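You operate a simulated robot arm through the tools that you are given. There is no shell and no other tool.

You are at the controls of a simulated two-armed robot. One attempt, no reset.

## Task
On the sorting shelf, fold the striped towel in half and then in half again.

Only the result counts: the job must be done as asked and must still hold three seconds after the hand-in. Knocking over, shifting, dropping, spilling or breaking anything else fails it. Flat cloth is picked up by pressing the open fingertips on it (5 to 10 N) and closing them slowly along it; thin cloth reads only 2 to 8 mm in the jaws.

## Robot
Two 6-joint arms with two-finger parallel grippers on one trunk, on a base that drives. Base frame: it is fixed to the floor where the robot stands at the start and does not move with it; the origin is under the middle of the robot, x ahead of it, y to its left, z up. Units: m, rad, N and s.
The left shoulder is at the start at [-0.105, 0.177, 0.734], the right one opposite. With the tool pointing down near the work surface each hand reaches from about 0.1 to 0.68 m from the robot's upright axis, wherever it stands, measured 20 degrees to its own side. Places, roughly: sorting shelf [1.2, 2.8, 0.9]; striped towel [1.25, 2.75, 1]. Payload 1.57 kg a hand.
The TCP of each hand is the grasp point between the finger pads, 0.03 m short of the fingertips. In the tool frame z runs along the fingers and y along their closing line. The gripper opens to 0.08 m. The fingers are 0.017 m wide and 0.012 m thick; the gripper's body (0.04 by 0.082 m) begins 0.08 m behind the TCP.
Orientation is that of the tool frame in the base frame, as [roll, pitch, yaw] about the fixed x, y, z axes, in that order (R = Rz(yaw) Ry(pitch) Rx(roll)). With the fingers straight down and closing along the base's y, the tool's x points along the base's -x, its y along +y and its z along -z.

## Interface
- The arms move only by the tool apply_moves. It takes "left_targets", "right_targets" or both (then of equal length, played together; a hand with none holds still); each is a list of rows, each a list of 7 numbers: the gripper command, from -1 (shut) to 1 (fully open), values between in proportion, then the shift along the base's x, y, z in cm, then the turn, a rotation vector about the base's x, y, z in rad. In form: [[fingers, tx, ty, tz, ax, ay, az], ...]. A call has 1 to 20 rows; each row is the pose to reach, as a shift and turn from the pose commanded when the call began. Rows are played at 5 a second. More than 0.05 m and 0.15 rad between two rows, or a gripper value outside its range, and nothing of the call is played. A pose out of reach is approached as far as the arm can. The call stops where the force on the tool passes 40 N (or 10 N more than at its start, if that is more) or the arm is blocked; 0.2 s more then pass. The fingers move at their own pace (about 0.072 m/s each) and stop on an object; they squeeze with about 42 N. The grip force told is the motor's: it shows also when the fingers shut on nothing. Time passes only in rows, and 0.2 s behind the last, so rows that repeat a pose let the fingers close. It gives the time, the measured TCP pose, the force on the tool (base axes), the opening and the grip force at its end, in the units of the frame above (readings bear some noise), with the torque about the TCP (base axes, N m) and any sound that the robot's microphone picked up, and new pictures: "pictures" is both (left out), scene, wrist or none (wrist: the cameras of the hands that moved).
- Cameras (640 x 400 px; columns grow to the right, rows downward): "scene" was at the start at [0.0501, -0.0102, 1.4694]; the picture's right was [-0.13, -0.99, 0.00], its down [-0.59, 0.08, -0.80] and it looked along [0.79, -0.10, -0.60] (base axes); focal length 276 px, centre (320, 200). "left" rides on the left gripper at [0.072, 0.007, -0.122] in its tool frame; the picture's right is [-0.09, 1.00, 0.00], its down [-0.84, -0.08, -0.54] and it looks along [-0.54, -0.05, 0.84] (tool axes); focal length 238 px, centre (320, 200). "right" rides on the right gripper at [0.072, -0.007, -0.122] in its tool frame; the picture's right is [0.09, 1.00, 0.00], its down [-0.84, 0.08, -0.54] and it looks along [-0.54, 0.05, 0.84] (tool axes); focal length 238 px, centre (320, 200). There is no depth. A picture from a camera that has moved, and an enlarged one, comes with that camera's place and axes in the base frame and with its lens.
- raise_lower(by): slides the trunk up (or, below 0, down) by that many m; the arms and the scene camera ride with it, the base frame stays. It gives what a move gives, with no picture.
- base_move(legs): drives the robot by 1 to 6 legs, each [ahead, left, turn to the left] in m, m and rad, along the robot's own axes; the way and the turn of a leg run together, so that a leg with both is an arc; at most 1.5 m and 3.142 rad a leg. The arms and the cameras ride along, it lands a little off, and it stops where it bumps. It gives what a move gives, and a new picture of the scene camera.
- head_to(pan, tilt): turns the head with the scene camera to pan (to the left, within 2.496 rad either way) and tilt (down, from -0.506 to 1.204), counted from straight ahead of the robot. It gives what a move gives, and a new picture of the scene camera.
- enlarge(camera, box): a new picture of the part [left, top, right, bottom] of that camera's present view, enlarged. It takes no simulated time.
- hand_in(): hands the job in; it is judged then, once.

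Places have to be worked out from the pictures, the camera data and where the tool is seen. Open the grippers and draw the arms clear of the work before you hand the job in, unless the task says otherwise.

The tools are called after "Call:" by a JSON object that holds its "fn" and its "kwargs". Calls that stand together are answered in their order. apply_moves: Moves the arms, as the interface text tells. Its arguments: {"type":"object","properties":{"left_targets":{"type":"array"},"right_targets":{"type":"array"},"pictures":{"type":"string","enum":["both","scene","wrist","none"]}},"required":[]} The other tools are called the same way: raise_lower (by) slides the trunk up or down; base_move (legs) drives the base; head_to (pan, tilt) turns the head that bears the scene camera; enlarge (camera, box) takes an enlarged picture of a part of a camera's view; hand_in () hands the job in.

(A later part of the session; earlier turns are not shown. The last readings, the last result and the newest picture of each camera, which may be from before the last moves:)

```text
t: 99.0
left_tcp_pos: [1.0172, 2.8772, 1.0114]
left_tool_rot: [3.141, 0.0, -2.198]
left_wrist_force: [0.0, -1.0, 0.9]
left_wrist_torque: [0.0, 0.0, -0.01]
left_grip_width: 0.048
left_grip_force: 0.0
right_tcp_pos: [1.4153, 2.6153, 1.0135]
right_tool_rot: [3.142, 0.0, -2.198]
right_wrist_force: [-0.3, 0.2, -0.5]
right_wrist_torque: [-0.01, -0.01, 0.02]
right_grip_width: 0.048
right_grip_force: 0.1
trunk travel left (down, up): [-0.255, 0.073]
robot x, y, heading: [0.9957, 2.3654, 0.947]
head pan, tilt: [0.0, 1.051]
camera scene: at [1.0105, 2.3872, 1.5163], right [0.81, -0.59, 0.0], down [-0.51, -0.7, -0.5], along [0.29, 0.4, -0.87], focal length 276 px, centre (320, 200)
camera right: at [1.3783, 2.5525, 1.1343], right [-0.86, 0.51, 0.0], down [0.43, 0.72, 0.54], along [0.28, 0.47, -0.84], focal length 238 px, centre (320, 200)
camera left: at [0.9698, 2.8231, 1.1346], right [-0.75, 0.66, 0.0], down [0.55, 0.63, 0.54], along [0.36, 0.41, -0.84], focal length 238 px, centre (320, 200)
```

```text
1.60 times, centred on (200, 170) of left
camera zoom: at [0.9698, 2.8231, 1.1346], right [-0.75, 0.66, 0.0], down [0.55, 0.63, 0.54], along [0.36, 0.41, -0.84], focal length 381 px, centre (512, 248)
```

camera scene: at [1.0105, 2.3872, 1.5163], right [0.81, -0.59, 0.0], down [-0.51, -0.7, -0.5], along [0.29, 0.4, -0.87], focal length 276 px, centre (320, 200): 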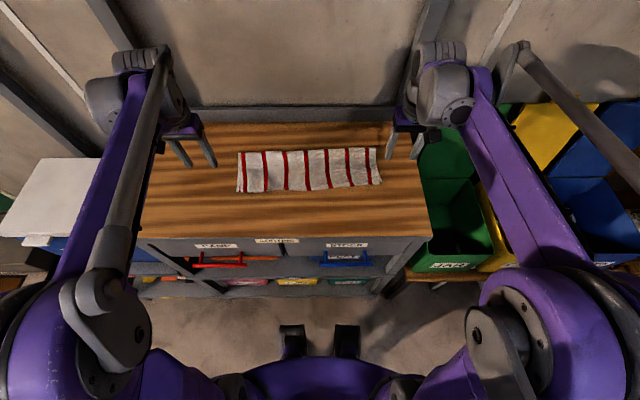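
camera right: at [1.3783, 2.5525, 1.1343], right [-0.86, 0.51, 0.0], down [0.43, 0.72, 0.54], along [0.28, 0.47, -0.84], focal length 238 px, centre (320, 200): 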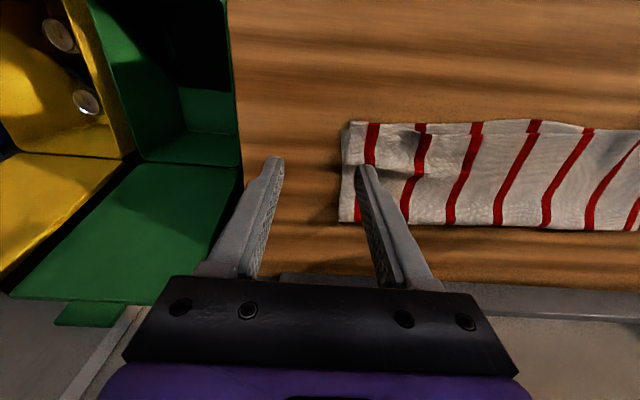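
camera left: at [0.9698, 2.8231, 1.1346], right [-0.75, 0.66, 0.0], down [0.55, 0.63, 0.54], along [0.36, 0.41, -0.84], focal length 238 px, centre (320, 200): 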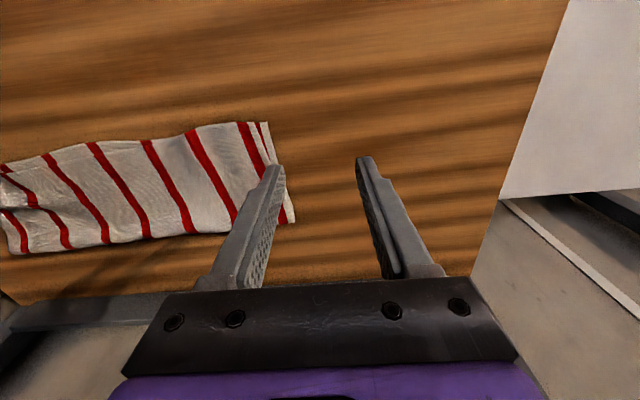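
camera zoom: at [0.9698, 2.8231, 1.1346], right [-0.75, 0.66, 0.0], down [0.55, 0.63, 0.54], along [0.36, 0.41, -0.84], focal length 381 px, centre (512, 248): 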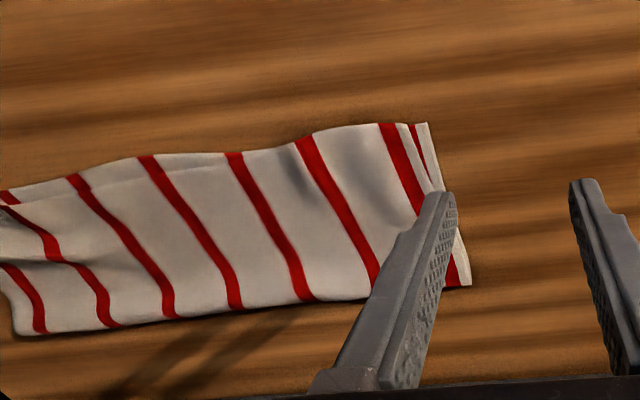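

The first half-fold is now neat: about 0.39 x 0.133 m, edges matched, only a small wave near the right end. I zoom on the right end to judge that wave before planning the second fold.

Call:
{"fn": "enlarge", "kwargs": {"camera": "right", "box": [320, 100, 500, 240]}}

Call:
{"fn": "enlarge", "kwargs": {"camera": "scene", "box": [300, 140, 400, 200]}}

```text
2.86 times, centred on (410, 170) of right
camera zoom: at [1.3783, 2.5525, 1.1343], right [-0.86, 0.51, 0.0], down [0.43, 0.72, 0.54], along [0.28, 0.47, -0.84], focal length 681 px, centre (63, 286)
```

zoom: 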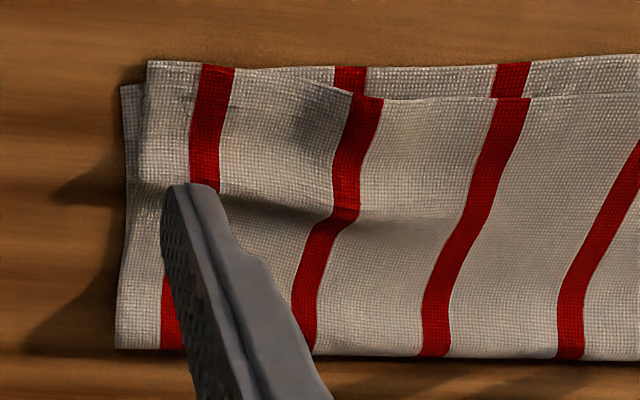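

```text
6.40 times, centred on (350, 170) of scene
camera zoom: at [1.0105, 2.3872, 1.5163], right [0.81, -0.59, 0.0], down [-0.51, -0.7, -0.5], along [0.29, 0.4, -0.87], focal length 1768 px, centre (128, 392)
```

zoom: 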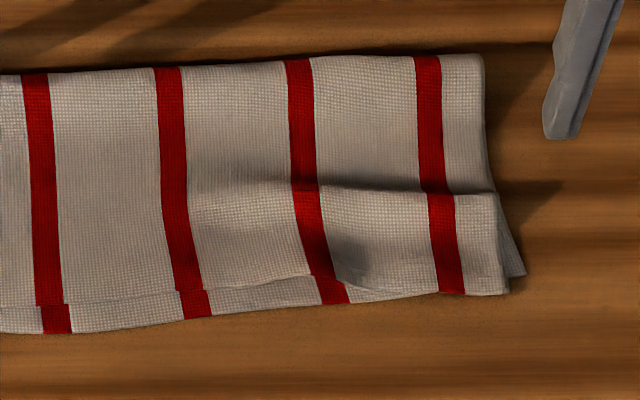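

The right end has a small slack wave; the left end is flat. Plan: the right hand picks the left end (both layers) at mid-edge with jaws turned to close front-to-back, and carries it to the right while tilting. First I retract the left arm up and back, out of the way.

Call:
{"fn": "apply_moves", "kwargs": {"left_targets": [[0.2, -1.0, 0.5, 3.0, 0, 0, 0], [0.2, -3.5, -1.5, 6.0, 0, 0, 0], [0.2, -6.5, -4.0, 9.0, 0, 0, 0], [0.2, -9.5, -6.5, 11.0, 0, 0, 0], [0.2, -12.5, -9.0, 12.0, 0, 0, 0], [0.2, -15.4, -11.0, 12.0, 0, 0, 0]], "pictures": "scene"}}

```text
t: 100.3
left_tcp_pos: [0.8648, 2.7645, 1.1328]
left_tool_rot: [-3.14, 0.004, -2.2]
left_wrist_force: [-0.2, 0.3, -0.1]
left_wrist_torque: [0.0, 0.02, -0.03]
left_grip_width: 0.0481
left_grip_force: 0.1
right_tcp_pos: [1.4155, 2.6136, 1.0133]
right_tool_rot: [-3.142, 0.001, -2.198]
right_wrist_force: [-0.3, 0.3, 0.1]
right_wrist_torque: [0.02, -0.02, 0.01]
right_grip_width: 0.0481
right_grip_force: 0.0
trunk travel left (down, up): [-0.255, 0.073]
robot x, y, heading: [0.9947, 2.3671, 0.948]
head pan, tilt: [0.0, 1.051]
camera scene: at [1.0105, 2.3864, 1.5163], right [0.81, -0.59, 0.0], down [-0.51, -0.7, -0.5], along [0.29, 0.4, -0.87], focal length 276 px, centre (320, 200)
```

scene: 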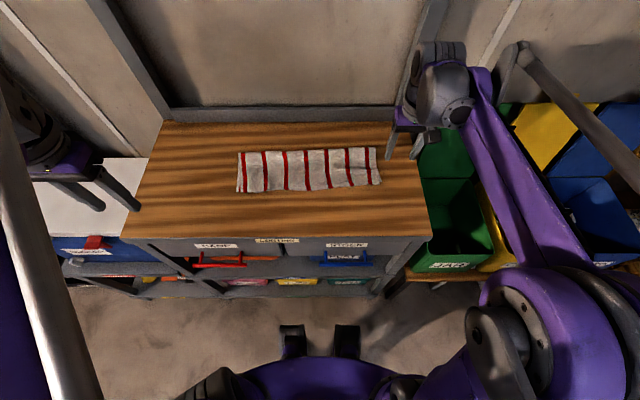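

Left arm is clear. I now swing the right hand over to the towel's left end at safe height while yawing it −90° so its jaws close front-to-back (camera toward the left).

Call:
{"fn": "apply_moves", "kwargs": {"right_targets": [[0.2, -2.9, 2.4, 1.0, 0, 0, -0.1428], [0.2, -5.8, 4.8, 1.5, 0, 0, -0.2856], [0.1, -8.6, 7.3, 1.5, 0, 0, -0.4284], [0.0, -11.5, 9.7, 1.5, 0, 0, -0.5712], [0.0, -14.4, 12.1, 1.5, 0, 0, -0.714], [0.0, -17.3, 14.5, 1.5, 0, 0, -0.8568], [0.0, -20.2, 16.9, 1.5, 0, 0, -0.9996], [0.0, -23.0, 19.4, 1.5, 0, 0, -1.1424], [0.0, -25.9, 21.8, 1.5, 0, 0, -1.2852], [0.0, -28.8, 24.2, 1.5, 0, 0, -1.428], [0.0, -31.67, 26.64, 1.5, 0, 0, -1.5708]], "pictures": "both"}}

```text
t: 102.8
left_tcp_pos: [0.8639, 2.7668, 1.1312]
left_tool_rot: [-3.141, 0.0, -2.198]
left_wrist_force: [-0.2, -0.4, 0.5]
left_wrist_torque: [-0.04, 0.0, 0.0]
left_grip_width: 0.0481
left_grip_force: 0.1
right_tcp_pos: [1.0992, 2.8812, 1.0275]
right_tool_rot: [-3.141, 0.002, 2.515]
right_wrist_force: [0.4, 0.2, -0.5]
right_wrist_torque: [-0.04, -0.04, 0.0]
right_grip_width: 0.04
right_grip_force: 0.0
trunk travel left (down, up): [-0.255, 0.073]
robot x, y, heading: [0.9947, 2.3665, 0.941]
head pan, tilt: [0.0, 1.051]
camera scene: at [1.01, 2.388, 1.5163], right [0.81, -0.59, 0.0], down [-0.51, -0.7, -0.5], along [0.29, 0.4, -0.87], focal length 276 px, centre (320, 200)
camera right: at [1.0358, 2.9184, 1.1489], right [0.51, 0.86, 0.0], down [0.72, -0.43, 0.54], along [0.47, -0.28, -0.84], focal length 238 px, centre (320, 200)
```

scene: 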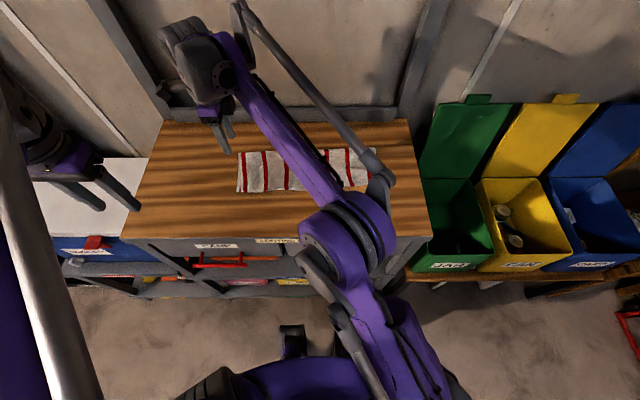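
right: 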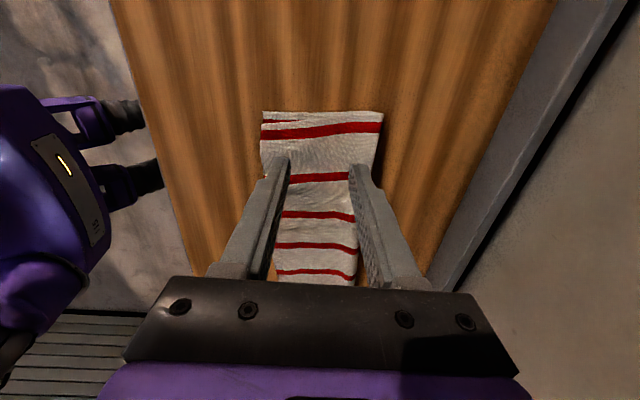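

The right hand is centred over the left end (edge mid at fwd 0.48, left 0.234; TCP 1.5 cm inside). I descend to just above the double layer.

Call:
{"fn": "apply_moves", "kwargs": {"right_targets": [[0, 0, 0, -3.0, 0, 0, 0], [0, 0, 0, -6.0, 0, 0, 0], [0, 0, 0, -9.0, 0, 0, 0], [0, 0, 0, -10.8, 0, 0, 0], [0, 0, 0, -11.2, 0, 0, 0], [0, 0, 0, -11.4, 0, 0, 0]], "pictures": "wrist"}}

```text
t: 104.2
left_tcp_pos: [0.8655, 2.7656, 1.1315]
left_tool_rot: [-3.14, 0.0, -2.198]
left_wrist_force: [-0.2, -0.7, 0.3]
left_wrist_torque: [0.0, -0.03, 0.0]
left_grip_width: 0.0478
left_grip_force: 0.1
right_tcp_pos: [1.0991, 2.8809, 0.9132]
right_tool_rot: [-3.14, -0.002, 2.515]
right_wrist_force: [-0.4, 0.5, 1.2]
right_wrist_torque: [0.0, 0.05, 0.0]
right_grip_width: 0.04
right_grip_force: 0.0
trunk travel left (down, up): [-0.255, 0.073]
robot x, y, heading: [0.9942, 2.3636, 0.942]
head pan, tilt: [0.0, 1.051]
camera right: at [1.0364, 2.9178, 1.0352], right [0.51, 0.86, 0.0], down [0.72, -0.43, 0.54], along [0.47, -0.28, -0.84], focal length 238 px, centre (320, 200)
```

right: 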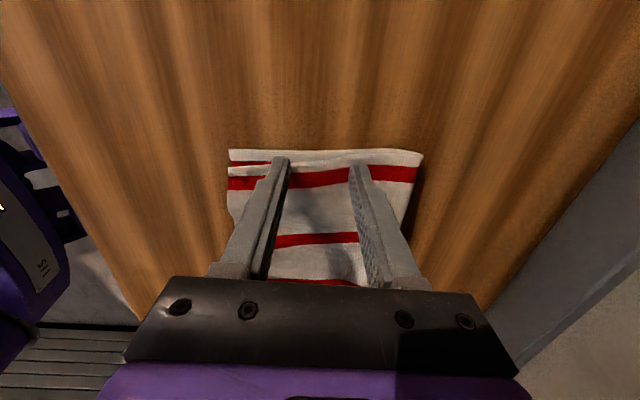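

Near the front, the top layer's side edge is about 1 cm inside the bottom's, so the front finger could miss it. I lift slightly, shift 1.2 cm further inward, and press down again.

Call:
{"fn": "apply_moves", "kwargs": {"right_targets": [[0, 0, 0, 0.8, 0, 0, 0], [0, 0.97, -0.7, 0.8, 0, 0, 0], [0, 0.97, -0.7, 0.2, 0, 0, 0], [0, 0.97, -0.7, -0.05, 0, 0, 0], [0, 0.97, -0.7, -0.1, 0, 0, 0], [0, 0.97, -0.7, -0.1, 0, 0, 0]], "pictures": "wrist"}}

```text
t: 105.5
left_tcp_pos: [0.8637, 2.7654, 1.1323]
left_tool_rot: [-3.141, 0.0, -2.197]
left_wrist_force: [-0.5, 0.7, -0.5]
left_wrist_torque: [0.03, 0.0, -0.01]
left_grip_width: 0.048
left_grip_force: 0.0
right_tcp_pos: [1.1086, 2.8749, 0.9115]
right_tool_rot: [3.141, 0.001, 2.515]
right_wrist_force: [-0.7, 0.8, 5.9]
right_wrist_torque: [0.04, 0.1, 0.01]
right_grip_width: 0.0398
right_grip_force: 0.1
trunk travel left (down, up): [-0.255, 0.073]
robot x, y, heading: [0.9985, 2.3627, 0.946]
head pan, tilt: [0.0, 1.051]
camera right: at [1.0461, 2.9107, 1.0344], right [0.51, 0.86, 0.0], down [0.72, -0.43, 0.54], along [0.47, -0.28, -0.84], focal length 238 px, centre (320, 200)
```

right: 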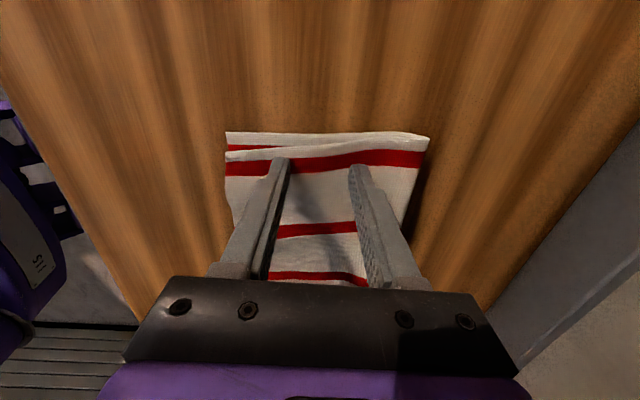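

Now both fingers stand on both layers, 5.9 N. I press to about 12 N so the lower layer is dragged too.

Call:
{"fn": "apply_moves", "kwargs": {"right_targets": [[0, 0, 0, -0.06, 0, 0, 0], [0, 0, 0, -0.06, 0, 0, 0], [0, 0, 0, -0.06, 0, 0, 0]], "pictures": "none"}}

```text
t: 106.3
left_tcp_pos: [0.8646, 2.7657, 1.1317]
left_tool_rot: [-3.142, 0.0, -2.197]
left_wrist_force: [0.6, -0.5, 0.4]
left_wrist_torque: [0.02, 0.01, -0.03]
left_grip_width: 0.0475
left_grip_force: 0.0
right_tcp_pos: [1.1079, 2.8748, 0.9124]
right_tool_rot: [3.139, 0.0, 2.516]
right_wrist_force: [-1.0, 4.3, 15.3]
right_wrist_torque: [0.01, 0.14, 0.01]
right_grip_width: 0.0399
right_grip_force: 0.0
trunk travel left (down, up): [-0.255, 0.073]
robot x, y, heading: [0.9929, 2.3642, 0.942]
head pan, tilt: [0.0, 1.051]
```

15 N; good for two layers. I close slowly and read the jaw width to see how many layers are caught.

Call:
{"fn": "apply_moves", "kwargs": {"right_targets": [[0, 0, 0, 0.01, 0, 0, 0], [-0.08, 0, 0, 0.01, 0, 0, 0], [-0.16, 0, 0, 0.01, 0, 0, 0], [-0.24, 0, 0, 0.01, 0, 0, 0], [-0.32, 0, 0, 0.01, 0, 0, 0], [-0.4, 0, 0, 0.01, 0, 0, 0], [-0.48, 0, 0, 0.01, 0, 0, 0], [-0.56, 0, 0, 0.01, 0, 0, 0], [-0.64, 0, 0, 0.01, 0, 0, 0], [-0.72, 0, 0, 0.01, 0, 0, 0], [-0.8, 0, 0, 0.01, 0, 0, 0], [-0.9, 0, 0, 0.01, 0, 0, 0], [-1.0, 0, 0, 0.01, 0, 0, 0], [-1.0, 0, 0, 0.01, 0, 0, 0], [-1.0, 0, 0, 0.01, 0, 0, 0]], "pictures": "wrist"}}

Call:
{"fn": "enlarge", "kwargs": {"camera": "right", "box": [200, 100, 460, 260]}}

```text
t: 109.5
left_tcp_pos: [0.8646, 2.7643, 1.132]
left_tool_rot: [-3.141, 0.002, -2.197]
left_wrist_force: [0.4, -0.2, -1.2]
left_wrist_torque: [-0.01, 0.03, 0.0]
left_grip_width: 0.0479
left_grip_force: 0.0
right_tcp_pos: [1.1093, 2.8733, 0.9135]
right_tool_rot: [3.14, 0.0, 2.516]
right_wrist_force: [0.1, -2.3, 16.1]
right_wrist_torque: [0.0, 0.11, -0.03]
right_grip_width: 0.0041
right_grip_force: 25.0
trunk travel left (down, up): [-0.255, 0.073]
robot x, y, heading: [0.997, 2.3635, 0.942]
head pan, tilt: [0.0, 1.051]
camera right: at [1.0462, 2.9098, 1.0342], right [0.51, 0.86, 0.0], down [0.72, -0.43, 0.54], along [0.47, -0.28, -0.84], focal length 238 px, centre (320, 200)
```

right: 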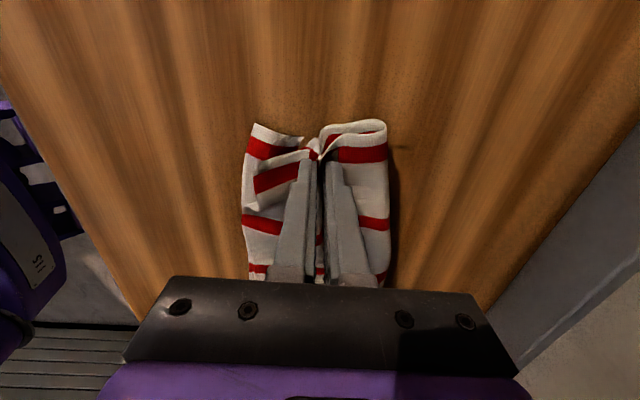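

```text
2.46 times, centred on (330, 180) of right
camera zoom: at [1.0462, 2.9098, 1.0342], right [0.51, 0.86, 0.0], down [0.72, -0.43, 0.54], along [0.47, -0.28, -0.84], focal length 587 px, centre (295, 249)
```

zoom: 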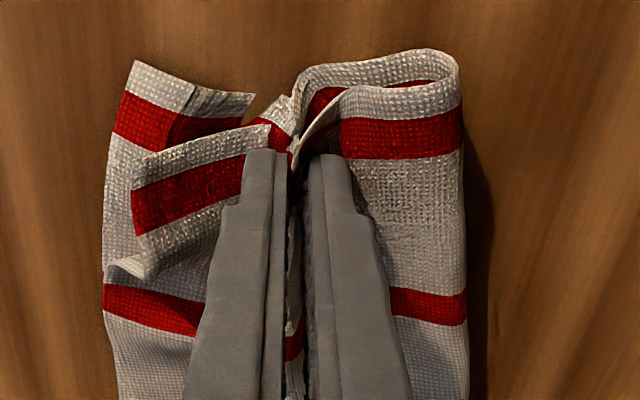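

Jaw reads 4.1 mm, i.e. both layers are pinched. I lift along the start of the arc toward the right and check that both layers come up.

Call:
{"fn": "apply_moves", "kwargs": {"right_targets": [[-1, 0.05, -0.03, 0.9, 0, 0, 0], [-1, 0.18, -0.11, 1.96, 0, 0, 0], [-1, 0.4, -0.25, 2.9, 0, 0, 0], [-1, 0.71, -0.45, 3.86, 0, 0, 0], [-1, 1.1, -0.7, 4.8, 0, 0, 0], [-1, 1.57, -1.0, 5.67, 0, 0, 0]], "pictures": "both"}}

Call:
{"fn": "enlarge", "kwargs": {"camera": "scene", "box": [190, 80, 400, 220]}}

```text
t: 111.0
left_tcp_pos: [0.8654, 2.7664, 1.1332]
left_tool_rot: [-3.141, 0.001, -2.198]
left_wrist_force: [0.4, -0.1, 0.2]
left_wrist_torque: [-0.02, -0.01, 0.02]
left_grip_width: 0.0481
left_grip_force: 0.0
right_tcp_pos: [1.1248, 2.8637, 0.9687]
right_tool_rot: [3.14, 0.0, 2.512]
right_wrist_force: [0.6, 0.4, -0.7]
right_wrist_torque: [-0.02, -0.03, 0.01]
right_grip_width: 0.0028
right_grip_force: 24.1
trunk travel left (down, up): [-0.255, 0.073]
robot x, y, heading: [0.9966, 2.3649, 0.945]
head pan, tilt: [0.0, 1.051]
camera scene: at [1.0109, 2.3867, 1.5163], right [0.81, -0.59, 0.0], down [-0.51, -0.7, -0.5], along [0.29, 0.4, -0.87], focal length 276 px, centre (320, 200)
camera right: at [1.0624, 2.9009, 1.0899], right [0.51, 0.86, 0.0], down [0.72, -0.43, 0.54], along [0.47, -0.28, -0.84], focal length 238 px, centre (320, 200)
```

scene: 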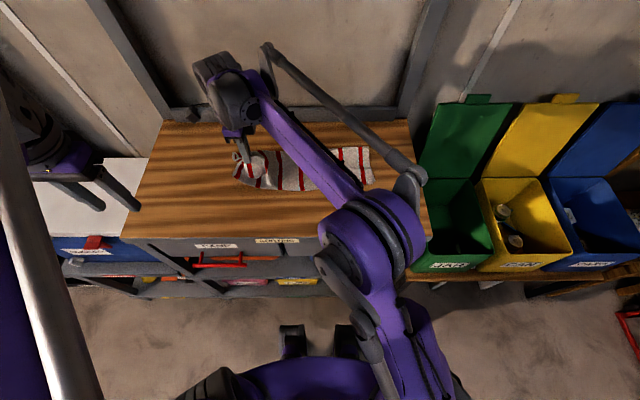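
right: 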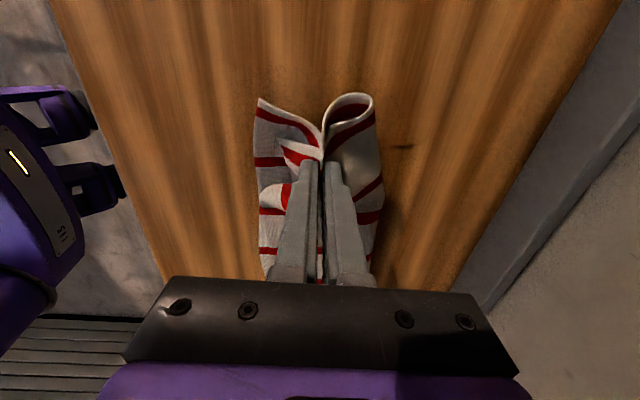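

```text
2.86 times, centred on (295, 150) of scene
camera zoom: at [1.0109, 2.3867, 1.5163], right [0.81, -0.59, 0.0], down [-0.51, -0.7, -0.5], along [0.29, 0.4, -0.87], focal length 789 px, centre (391, 343)
```

zoom: 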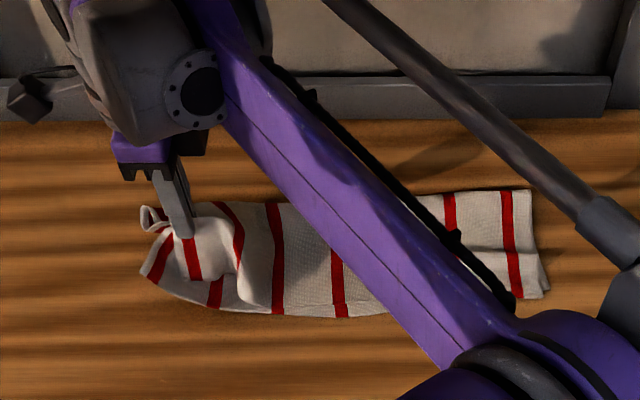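

Width dropped to 2.8 mm; I zoom on the wrist view to verify both layers are still held.

Call:
{"fn": "enlarge", "kwargs": {"camera": "right", "box": [220, 70, 420, 230]}}

```text
2.50 times, centred on (320, 150) of right
camera zoom: at [1.0624, 2.9009, 1.0899], right [0.51, 0.86, 0.0], down [0.72, -0.43, 0.54], along [0.47, -0.28, -0.84], focal length 596 px, centre (320, 325)
```

zoom: 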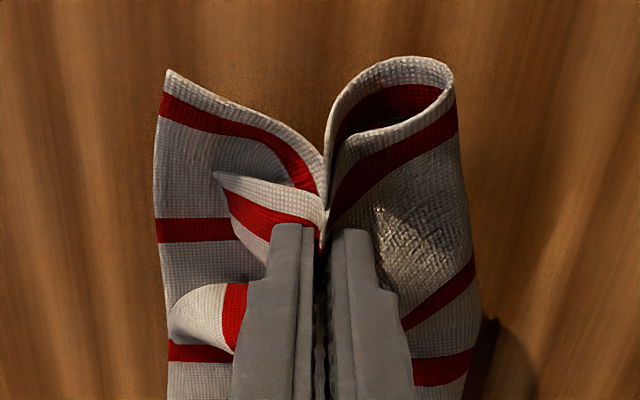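

Both layers are clearly pinched together. I continue the arc to mid-way over the fold line while tilting the fingers toward the left (to 0.66 rad).

Call:
{"fn": "apply_moves", "kwargs": {"right_targets": [[-1, 0.6, -0.38, 0.85, 0, 0, 0], [-1, 1.19, -0.76, 1.68, 0, 0, 0], [-1, 2.0, -1.29, 2.42, 0.0293, 0.0405, 0], [-1, 2.82, -1.82, 3.16, 0.0587, 0.081, 0], [-1, 3.76, -2.43, 3.8, 0.088, 0.1215, 0], [-1, 4.7, -3.05, 4.4, 0.1173, 0.162, 0], [-1, 5.74, -3.72, 4.9, 0.1467, 0.2025, 0], [-1, 6.78, -4.4, 5.38, 0.176, 0.243, 0], [-1, 7.92, -5.13, 5.75, 0.2112, 0.2916, 0], [-1, 9.06, -5.87, 6.05, 0.2464, 0.3402, 0], [-1, 10.24, -6.63, 6.25, 0.2816, 0.3888, 0], [-1, 11.42, -7.4, 6.4, 0.3168, 0.4373, 0], [-1, 12.63, -8.18, 6.42, 0.352, 0.4859, 0], [-1, 13.84, -8.97, 6.41, 0.3872, 0.5345, 0]], "pictures": "both"}}

Call:
{"fn": "enlarge", "kwargs": {"camera": "scene", "box": [190, 80, 400, 220]}}

```text
t: 114.0
left_tcp_pos: [0.8656, 2.7668, 1.1325]
left_tool_rot: [3.141, 0.0, -2.198]
left_wrist_force: [-0.5, 0.5, 0.6]
left_wrist_torque: [0.0, -0.05, -0.02]
left_grip_width: 0.048
left_grip_force: 0.0
right_tcp_pos: [1.2639, 2.7743, 1.0323]
right_tool_rot: [-3.14, -0.66, 2.514]
right_wrist_force: [-0.3, -0.2, -0.1]
right_wrist_torque: [0.01, -0.05, -0.01]
right_grip_width: 0.0031
right_grip_force: 24.1
trunk travel left (down, up): [-0.255, 0.073]
robot x, y, heading: [0.9903, 2.3669, 0.945]
head pan, tilt: [0.0, 1.051]
camera scene: at [1.0112, 2.3866, 1.5163], right [0.81, -0.59, 0.0], down [-0.51, -0.7, -0.5], along [0.29, 0.4, -0.87], focal length 276 px, centre (320, 200)
camera right: at [1.2739, 2.7574, 1.1729], right [0.53, 0.85, 0.06], down [0.85, -0.52, -0.09], along [-0.04, 0.09, -0.99], focal length 238 px, centre (320, 200)
```

scene: 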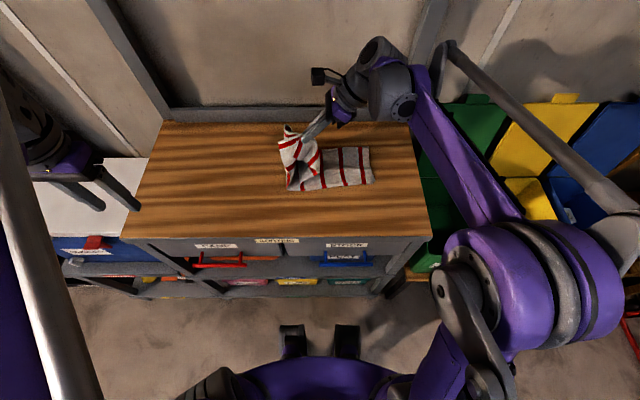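
right: 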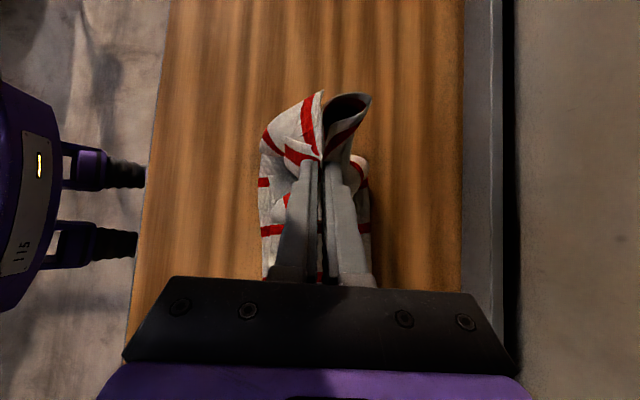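

```text
2.86 times, centred on (295, 150) of scene
camera zoom: at [1.0112, 2.3866, 1.5163], right [0.81, -0.59, 0.0], down [-0.51, -0.7, -0.5], along [0.29, 0.4, -0.87], focal length 789 px, centre (391, 343)
```

zoom: 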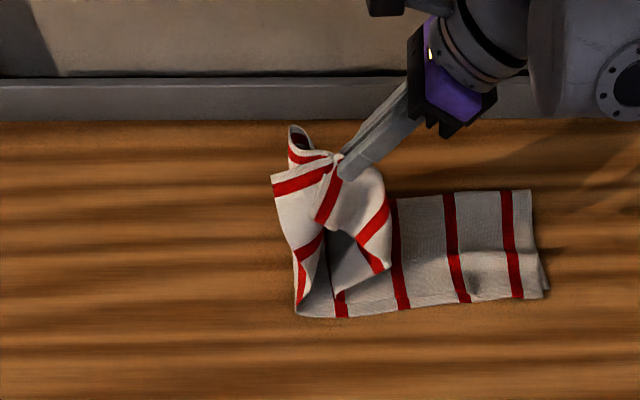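

The fold is forming nicely over the right half (right end now at lateral −0.146, fwd 0.437–0.570). I carry the end further right and down along the slack arc, tilting to about 1.06 rad, stopping a few cm above.

Call:
{"fn": "apply_moves", "kwargs": {"right_targets": [[-1, 1.08, -0.64, -0.1, 0.0147, 0.0203, 0], [-1, 2.15, -1.28, -0.21, 0.0293, 0.0405, 0], [-1, 3.2, -1.9, -0.45, 0.044, 0.0608, 0], [-1, 4.24, -2.53, -0.74, 0.0587, 0.081, 0], [-1, 5.24, -3.13, -1.13, 0.0733, 0.1013, 0], [-1, 6.23, -3.72, -1.56, 0.088, 0.1215, 0], [-1, 7.16, -4.27, -2.1, 0.1026, 0.1418, 0], [-1, 8.08, -4.82, -2.66, 0.1173, 0.162, 0], [-1, 8.9, -5.31, -3.32, 0.132, 0.1823, 0], [-1, 9.71, -5.8, -4.0, 0.1467, 0.2025, 0], [-1, 10.43, -6.22, -4.77, 0.1613, 0.2228, 0], [-1, 11.13, -6.64, -5.56, 0.176, 0.243, 0], [-1, 11.71, -6.98, -6.43, 0.1907, 0.2633, 0], [-1, 12.27, -7.32, -7.32, 0.2053, 0.2835, 0], [-1, 12.7, -7.58, -8.26, 0.22, 0.3038, 0], [-1, 13.1, -7.82, -9.2, 0.2346, 0.324, 0]], "pictures": "both"}}

Call:
{"fn": "enlarge", "kwargs": {"camera": "scene", "box": [220, 100, 430, 240]}}

```text
t: 117.3
left_tcp_pos: [0.8656, 2.7654, 1.1318]
left_tool_rot: [-3.141, 0.0, -2.199]
left_wrist_force: [0.3, 0.7, 0.4]
left_wrist_torque: [0.02, 0.01, -0.04]
left_grip_width: 0.048
left_grip_force: 0.1
right_tcp_pos: [1.3932, 2.6962, 0.9404]
right_tool_rot: [-3.141, -1.057, 2.514]
right_wrist_force: [-0.1, -0.4, -0.2]
right_wrist_torque: [0.01, 0.03, -0.01]
right_grip_width: 0.0027
right_grip_force: 24.2
trunk travel left (down, up): [-0.255, 0.073]
robot x, y, heading: [0.9932, 2.3611, 0.943]
head pan, tilt: [0.0, 1.051]
camera scene: at [1.0112, 2.3869, 1.5163], right [0.81, -0.59, 0.0], down [-0.51, -0.7, -0.5], along [0.29, 0.4, -0.87], focal length 276 px, centre (320, 200)
camera right: at [1.4476, 2.6487, 1.0623], right [0.55, 0.83, 0.08], down [0.76, -0.46, -0.47], along [-0.35, 0.32, -0.88], focal length 238 px, centre (320, 200)
```

scene: 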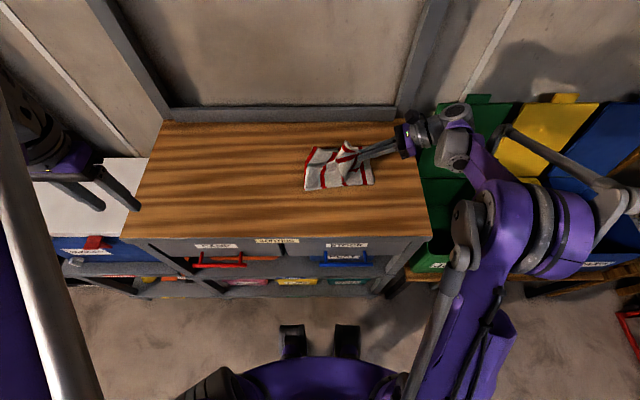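
right: 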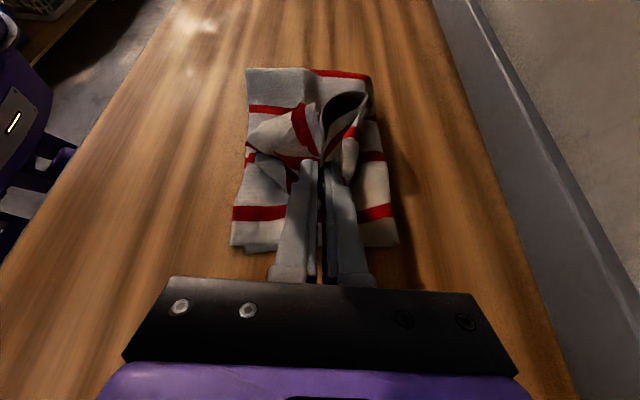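

```text
2.86 times, centred on (325, 170) of scene
camera zoom: at [1.0112, 2.3869, 1.5163], right [0.81, -0.59, 0.0], down [-0.51, -0.7, -0.5], along [0.29, 0.4, -0.87], focal length 789 px, centre (306, 286)
```

zoom: 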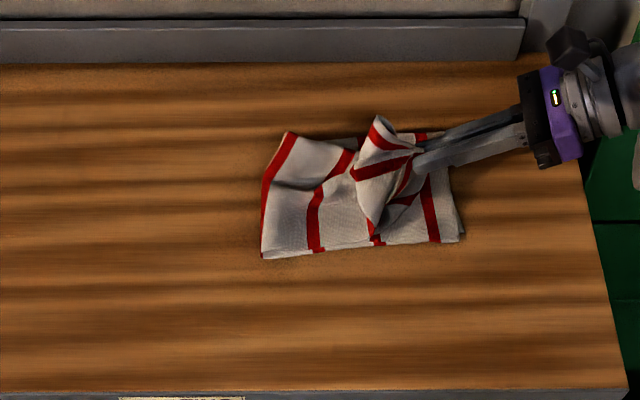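

The end hangs just above the right end (lateral −0.149). I draw it about 2.5 cm further right to take out slack while lowering toward the cloth.

Call:
{"fn": "apply_moves", "kwargs": {"right_targets": [[-1, 0.8, -0.58, -0.5, 0, 0, 0], [-1, 1.6, -1.16, -1.0, 0, 0, 0], [-1, 2.2, -1.6, -1.6, 0.02, 0.028, 0], [-1, 2.2, -1.6, -2.2, 0.04, 0.056, 0], [-1, 2.2, -1.6, -2.7, 0.04, 0.056, 0]], "pictures": "both"}}

Call:
{"fn": "enlarge", "kwargs": {"camera": "scene", "box": [280, 120, 430, 220]}}

Call:
{"fn": "enlarge", "kwargs": {"camera": "right", "box": [200, 40, 440, 270]}}

```text
t: 118.5
left_tcp_pos: [0.8645, 2.7659, 1.132]
left_tool_rot: [3.141, 0.0, -2.197]
left_wrist_force: [-0.2, 0.9, 0.1]
left_wrist_torque: [0.02, 0.0, -0.03]
left_grip_width: 0.0478
left_grip_force: 0.1
right_tcp_pos: [1.4158, 2.6804, 0.9145]
right_tool_rot: [-3.141, -1.129, 2.512]
right_wrist_force: [0.9, -0.4, 0.2]
right_wrist_torque: [0.0, 0.01, 0.01]
right_grip_width: 0.0027
right_grip_force: 24.0
trunk travel left (down, up): [-0.255, 0.073]
robot x, y, heading: [0.9937, 2.3632, 0.947]
head pan, tilt: [0.0, 1.051]
camera scene: at [1.0107, 2.3869, 1.5164], right [0.81, -0.59, 0.0], down [-0.51, -0.7, -0.5], along [0.29, 0.4, -0.87], focal length 276 px, centre (320, 200)
camera right: at [1.476, 2.6282, 1.0308], right [0.55, 0.83, 0.08], down [0.73, -0.44, -0.52], along [-0.4, 0.35, -0.85], focal length 238 px, centre (320, 200)
```

scene: 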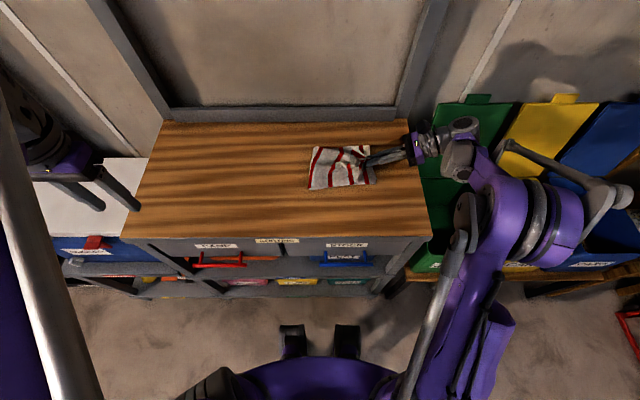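
right: 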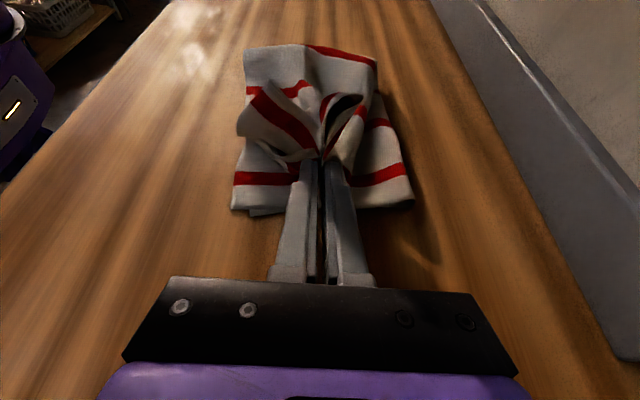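

```text
4.00 times, centred on (355, 170) of scene
camera zoom: at [1.0107, 2.3869, 1.5164], right [0.81, -0.59, 0.0], down [-0.51, -0.7, -0.5], along [0.29, 0.4, -0.87], focal length 1105 px, centre (180, 320)
```

zoom: 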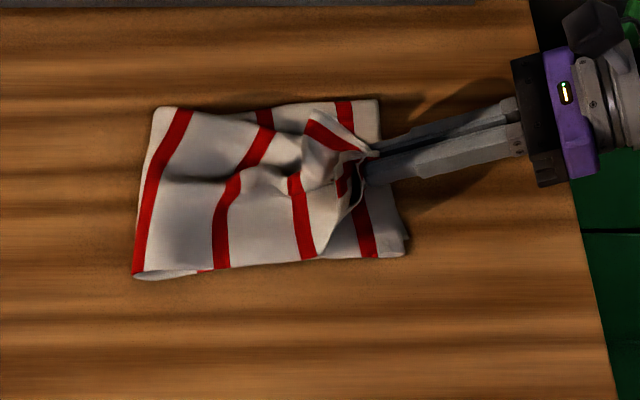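

```text
1.74 times, centred on (320, 155) of right
camera zoom: at [1.476, 2.6282, 1.0308], right [0.55, 0.83, 0.08], down [0.73, -0.44, -0.52], along [-0.4, 0.35, -0.85], focal length 414 px, centre (320, 278)
```

zoom: 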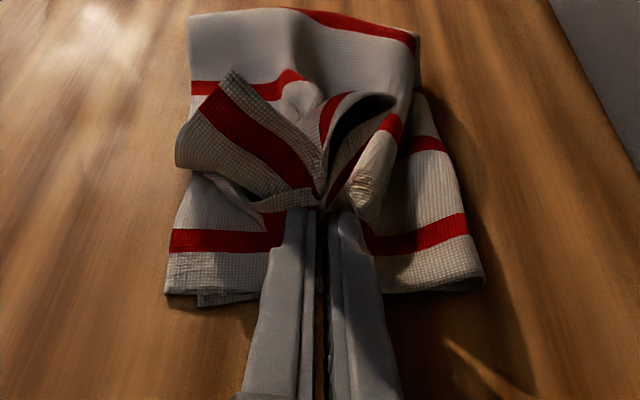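

The end edge still stands up as a fan at the pinch. I release here by opening and withdrawing to the right along the finger direction, then will sweep the flap over to the right and re-grasp, as I did with the first fold.

Call:
{"fn": "apply_moves", "kwargs": {"right_targets": [[-0.8, 0, 0, 0, 0, 0, 0], [-0.5, 0, 0, 0, 0, 0, 0], [-0.2, 0, 0, 0, 0, 0, 0], [-0.2, 0, 0, 0, 0, 0, 0], [-0.2, 1.1, -0.8, 0.7, 0, 0, 0], [-0.2, 2.6, -1.9, 1.6, 0, 0, 0], [-0.2, 4.1, -3.0, 3.0, 0, 0, 0], [-0.2, 5.0, -3.6, 6.0, 0, 0, 0]], "pictures": "both"}}

Call:
{"fn": "enlarge", "kwargs": {"camera": "scene", "box": [280, 120, 430, 220]}}

Call:
{"fn": "enlarge", "kwargs": {"camera": "right", "box": [200, 0, 440, 200]}}

```text
t: 120.3
left_tcp_pos: [0.8641, 2.7655, 1.1323]
left_tool_rot: [3.141, 0.002, -2.199]
left_wrist_force: [-0.2, 0.0, 0.1]
left_wrist_torque: [-0.03, 0.04, -0.03]
left_grip_width: 0.0478
left_grip_force: 0.1
right_tcp_pos: [1.4652, 2.6438, 0.9745]
right_tool_rot: [-3.141, -1.125, 2.516]
right_wrist_force: [0.2, 0.1, -0.2]
right_wrist_torque: [0.04, 0.02, 0.02]
right_grip_width: 0.0321
right_grip_force: 0.0
trunk travel left (down, up): [-0.255, 0.073]
robot x, y, heading: [0.9941, 2.3639, 0.946]
head pan, tilt: [0.0, 1.051]
camera scene: at [1.0104, 2.3866, 1.5164], right [0.81, -0.59, 0.0], down [-0.51, -0.7, -0.5], along [0.29, 0.4, -0.87], focal length 276 px, centre (320, 200)
camera right: at [1.526, 2.5917, 1.0911], right [0.55, 0.83, 0.08], down [0.73, -0.44, -0.52], along [-0.4, 0.35, -0.85], focal length 238 px, centre (320, 200)
```

scene: 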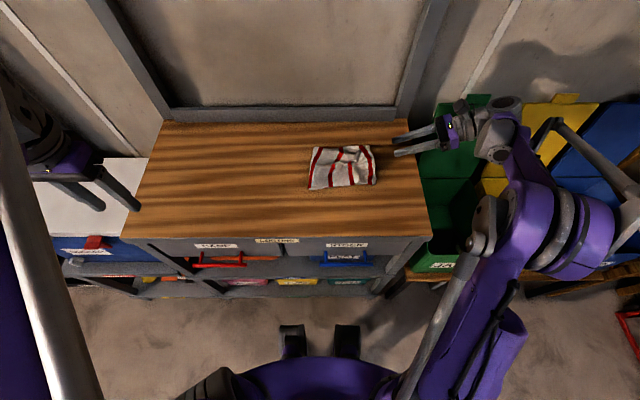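
right: 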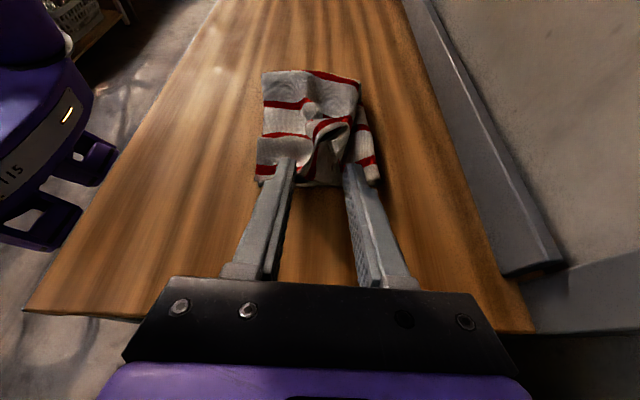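

```text
4.00 times, centred on (355, 170) of scene
camera zoom: at [1.0104, 2.3866, 1.5164], right [0.81, -0.59, 0.0], down [-0.51, -0.7, -0.5], along [0.29, 0.4, -0.87], focal length 1105 px, centre (180, 320)
```

zoom: 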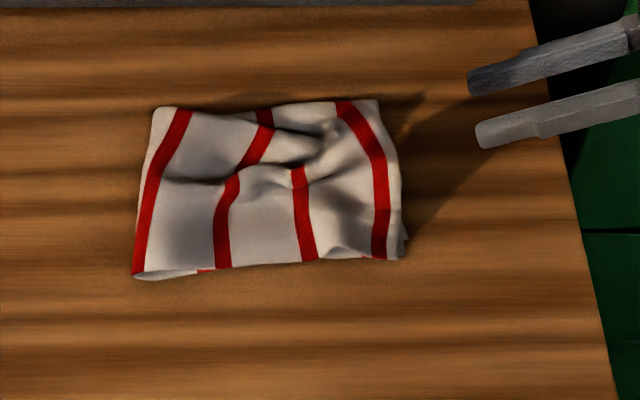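

```text
2.00 times, centred on (320, 100) of right
camera zoom: at [1.526, 2.5917, 1.0911], right [0.55, 0.83, 0.08], down [0.73, -0.44, -0.52], along [-0.4, 0.35, -0.85], focal length 477 px, centre (320, 400)
```

zoom: 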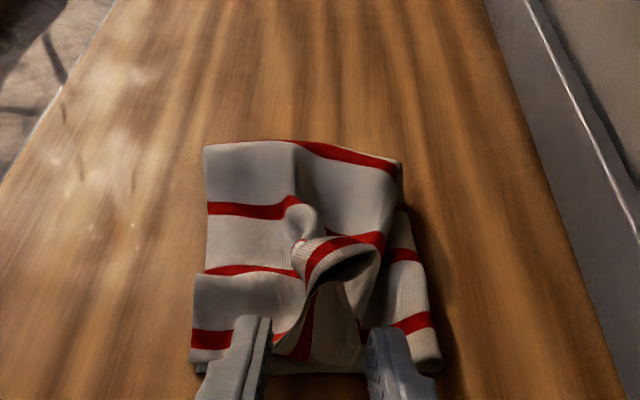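

After release the end flipped over to the right mostly by itself; only the back corner is still curled. I pull the right hand away a bit and zoom closer.

Call:
{"fn": "apply_moves", "kwargs": {"right_targets": [[-0.2, 0.5, -0.3, 3.0, 0, 0, 0], [-0.2, 0.8, -0.6, 6.0, -0.088, -0.1215, 0], [-0.2, 0.8, -0.6, 8.0, -0.176, -0.243, 0], [-0.2, 0.8, -0.6, 9.0, -0.264, -0.3645, 0]], "pictures": "both"}}

Call:
{"fn": "enlarge", "kwargs": {"camera": "scene", "box": [300, 130, 390, 200]}}

Call:
{"fn": "enlarge", "kwargs": {"camera": "right", "box": [220, 40, 420, 200]}}

```text
t: 121.3
left_tcp_pos: [0.8644, 2.7663, 1.1311]
left_tool_rot: [3.141, 0.0, -2.198]
left_wrist_force: [0.1, -0.7, -0.5]
left_wrist_torque: [-0.03, -0.02, 0.01]
left_grip_width: 0.0479
left_grip_force: 0.1
right_tcp_pos: [1.4746, 2.6388, 1.0639]
right_tool_rot: [3.141, -0.675, 2.515]
right_wrist_force: [0.4, 0.1, -0.4]
right_wrist_torque: [0.05, -0.02, -0.03]
right_grip_width: 0.032
right_grip_force: 0.0
trunk travel left (down, up): [-0.255, 0.073]
robot x, y, heading: [0.9999, 2.3649, 0.94]
head pan, tilt: [0.0, 1.051]
camera scene: at [1.0099, 2.3871, 1.5163], right [0.81, -0.59, 0.0], down [-0.51, -0.7, -0.5], along [0.29, 0.4, -0.87], focal length 276 px, centre (320, 200)
camera right: at [1.4856, 2.6214, 1.2037], right [0.53, 0.85, 0.06], down [0.85, -0.52, -0.1], along [-0.06, 0.1, -0.99], focal length 238 px, centre (320, 200)
```

scene: 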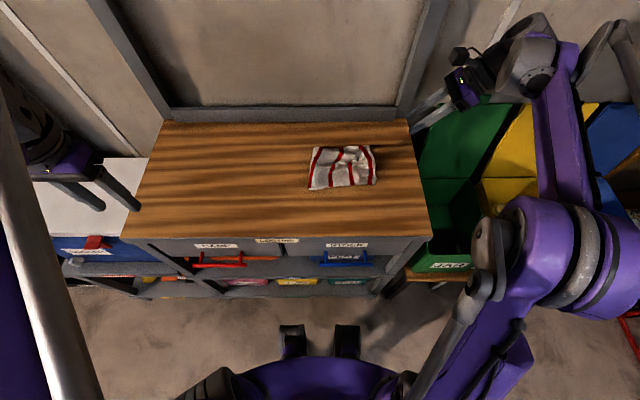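
right: 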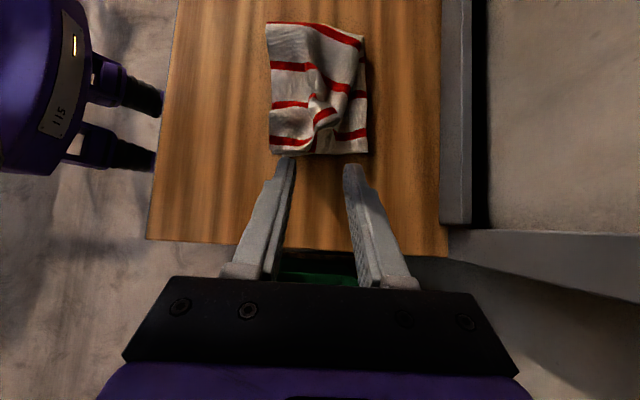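

```text
5.71 times, centred on (345, 165) of scene
camera zoom: at [1.0099, 2.3871, 1.5163], right [0.81, -0.59, 0.0], down [-0.51, -0.7, -0.5], along [0.29, 0.4, -0.87], focal length 1579 px, centre (177, 400)
```

zoom: 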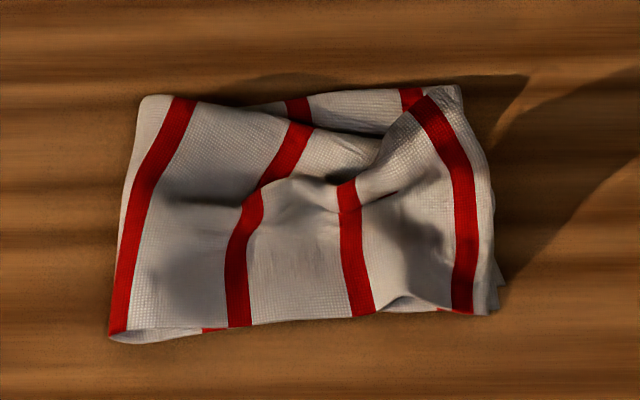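

```text
2.50 times, centred on (320, 120) of right
camera zoom: at [1.4856, 2.6214, 1.2037], right [0.53, 0.85, 0.06], down [0.85, -0.52, -0.1], along [-0.06, 0.1, -0.99], focal length 596 px, centre (320, 400)
```

zoom: 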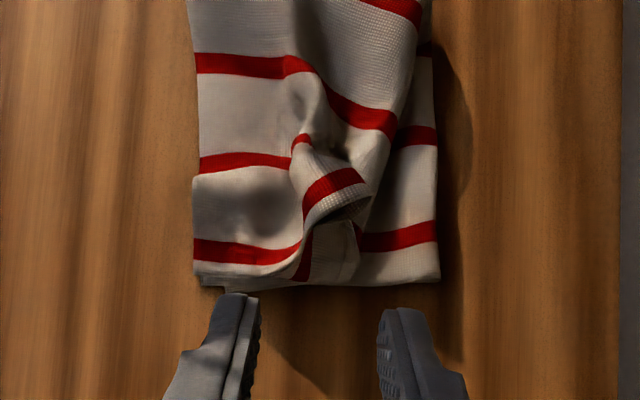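

Top view from the wrist: the folded-over half covers the right half well at the front, but a pleat (from the pinch) in the middle of the end pulls the back corner in by ~4 cm. I bring the hand back to vertical above the pleat, jaws front-to-back, to press and spread it.

Call:
{"fn": "apply_moves", "kwargs": {"right_targets": [[-0.1, -1.0, 0.8, 0.5, -0.0792, -0.1093, 0], [0.0, -3.0, 2.3, 0.5, -0.1584, -0.2187, 0], [0.1, -5.5, 4.2, 0.0, -0.2376, -0.328, 0], [0.1, -8.5, 6.5, -1.0, -0.3168, -0.4373, 0], [0.1, -11.53, 8.79, -3.0, -0.396, -0.5467, 0], [0.1, -11.53, 8.79, -6.0, -0.396, -0.5467, 0], [0.1, -11.53, 8.79, -10.0, -0.396, -0.5467, 0]], "pictures": "both"}}

Call:
{"fn": "enlarge", "kwargs": {"camera": "right", "box": [200, 80, 440, 280]}}

```text
t: 123.0
left_tcp_pos: [0.8658, 2.7661, 1.1317]
left_tool_rot: [-3.141, 0.001, -2.197]
left_wrist_force: [-1.0, 0.5, -0.1]
left_wrist_torque: [0.02, -0.01, 0.0]
left_grip_width: 0.0479
left_grip_force: 0.0
right_tcp_pos: [1.3585, 2.7267, 0.9624]
right_tool_rot: [3.141, -0.003, 2.513]
right_wrist_force: [0.0, 0.1, 0.9]
right_wrist_torque: [-0.02, 0.02, -0.01]
right_grip_width: 0.0439
right_grip_force: 0.1
trunk travel left (down, up): [-0.255, 0.073]
robot x, y, heading: [0.9967, 2.3661, 0.945]
head pan, tilt: [0.0, 1.051]
camera scene: at [1.0108, 2.3876, 1.5163], right [0.81, -0.59, 0.0], down [-0.51, -0.7, -0.5], along [0.29, 0.4, -0.87], focal length 276 px, centre (320, 200)
camera right: at [1.296, 2.764, 1.085], right [0.51, 0.86, 0.0], down [0.72, -0.43, 0.54], along [0.46, -0.28, -0.84], focal length 238 px, centre (320, 200)
```

scene: 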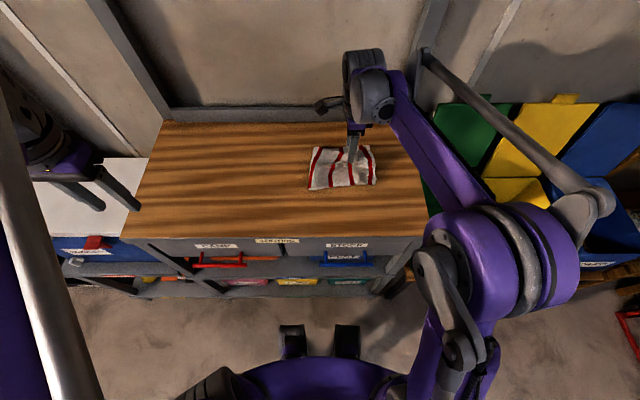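
right: 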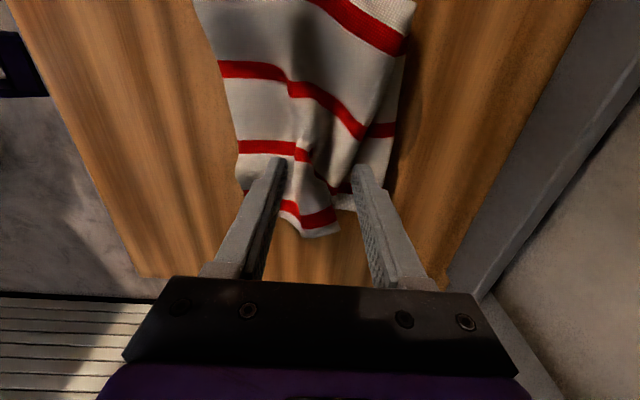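

```text
2.00 times, centred on (320, 180) of right
camera zoom: at [1.296, 2.764, 1.085], right [0.51, 0.86, 0.0], down [0.72, -0.43, 0.54], along [0.46, -0.28, -0.84], focal length 477 px, centre (320, 240)
```

zoom: 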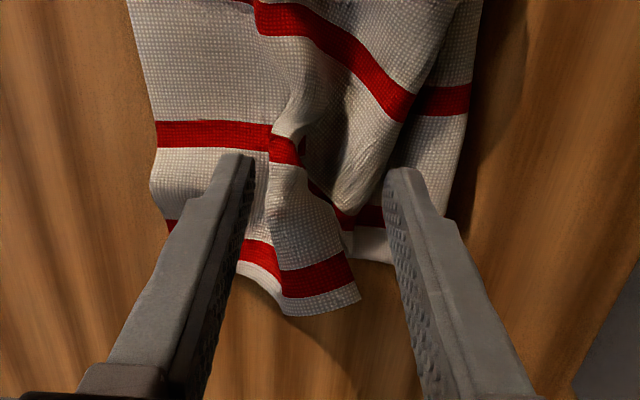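

Seen from here, the pleat lies between the fingers: front finger over the flat front part, back finger over the back part. I lower toward contact.

Call:
{"fn": "apply_moves", "kwargs": {"right_targets": [[0.1, 0, 0, -2.0, 0, 0, 0], [0.1, 0, 0, -3.5, 0, 0, 0], [0.1, 0, 0, -4.3, 0, 0, 0], [0.1, 0, 0, -4.6, 0, 0, 0]], "pictures": "wrist"}}

Call:
{"fn": "enlarge", "kwargs": {"camera": "right", "box": [200, 80, 440, 280]}}

```text
t: 124.0
left_tcp_pos: [0.865, 2.7664, 1.132]
left_tool_rot: [3.142, 0.0, -2.197]
left_wrist_force: [-0.2, -0.4, 0.3]
left_wrist_torque: [-0.04, 0.0, -0.03]
left_grip_width: 0.0479
left_grip_force: 0.1
right_tcp_pos: [1.3585, 2.7269, 0.9171]
right_tool_rot: [3.141, -0.004, 2.512]
right_wrist_force: [0.6, 0.8, -0.3]
right_wrist_torque: [0.0, 0.02, 0.0]
right_grip_width: 0.0439
right_grip_force: 0.1
trunk travel left (down, up): [-0.255, 0.073]
robot x, y, heading: [0.9956, 2.3658, 0.946]
head pan, tilt: [0.0, 1.051]
camera right: at [1.2966, 2.7627, 1.0396], right [0.51, 0.86, 0.0], down [0.72, -0.43, 0.54], along [0.46, -0.28, -0.84], focal length 238 px, centre (320, 200)
```

right: 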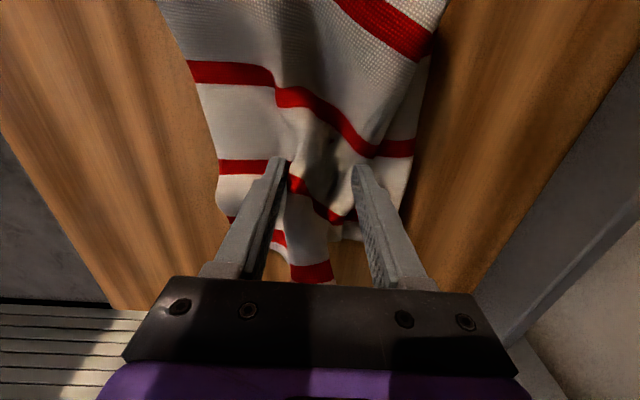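

```text
2.00 times, centred on (320, 180) of right
camera zoom: at [1.2966, 2.7627, 1.0396], right [0.51, 0.86, 0.0], down [0.72, -0.43, 0.54], along [0.46, -0.28, -0.84], focal length 477 px, centre (320, 240)
```

zoom: 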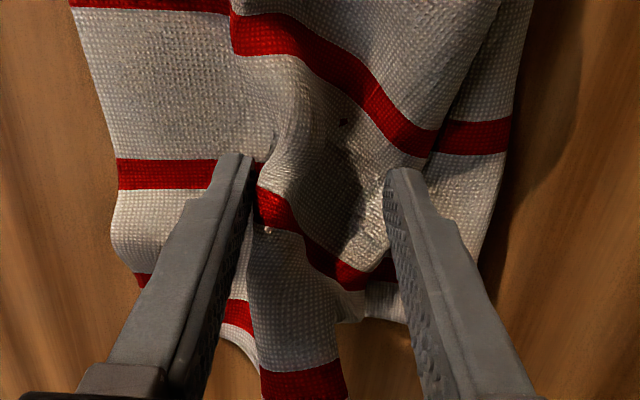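

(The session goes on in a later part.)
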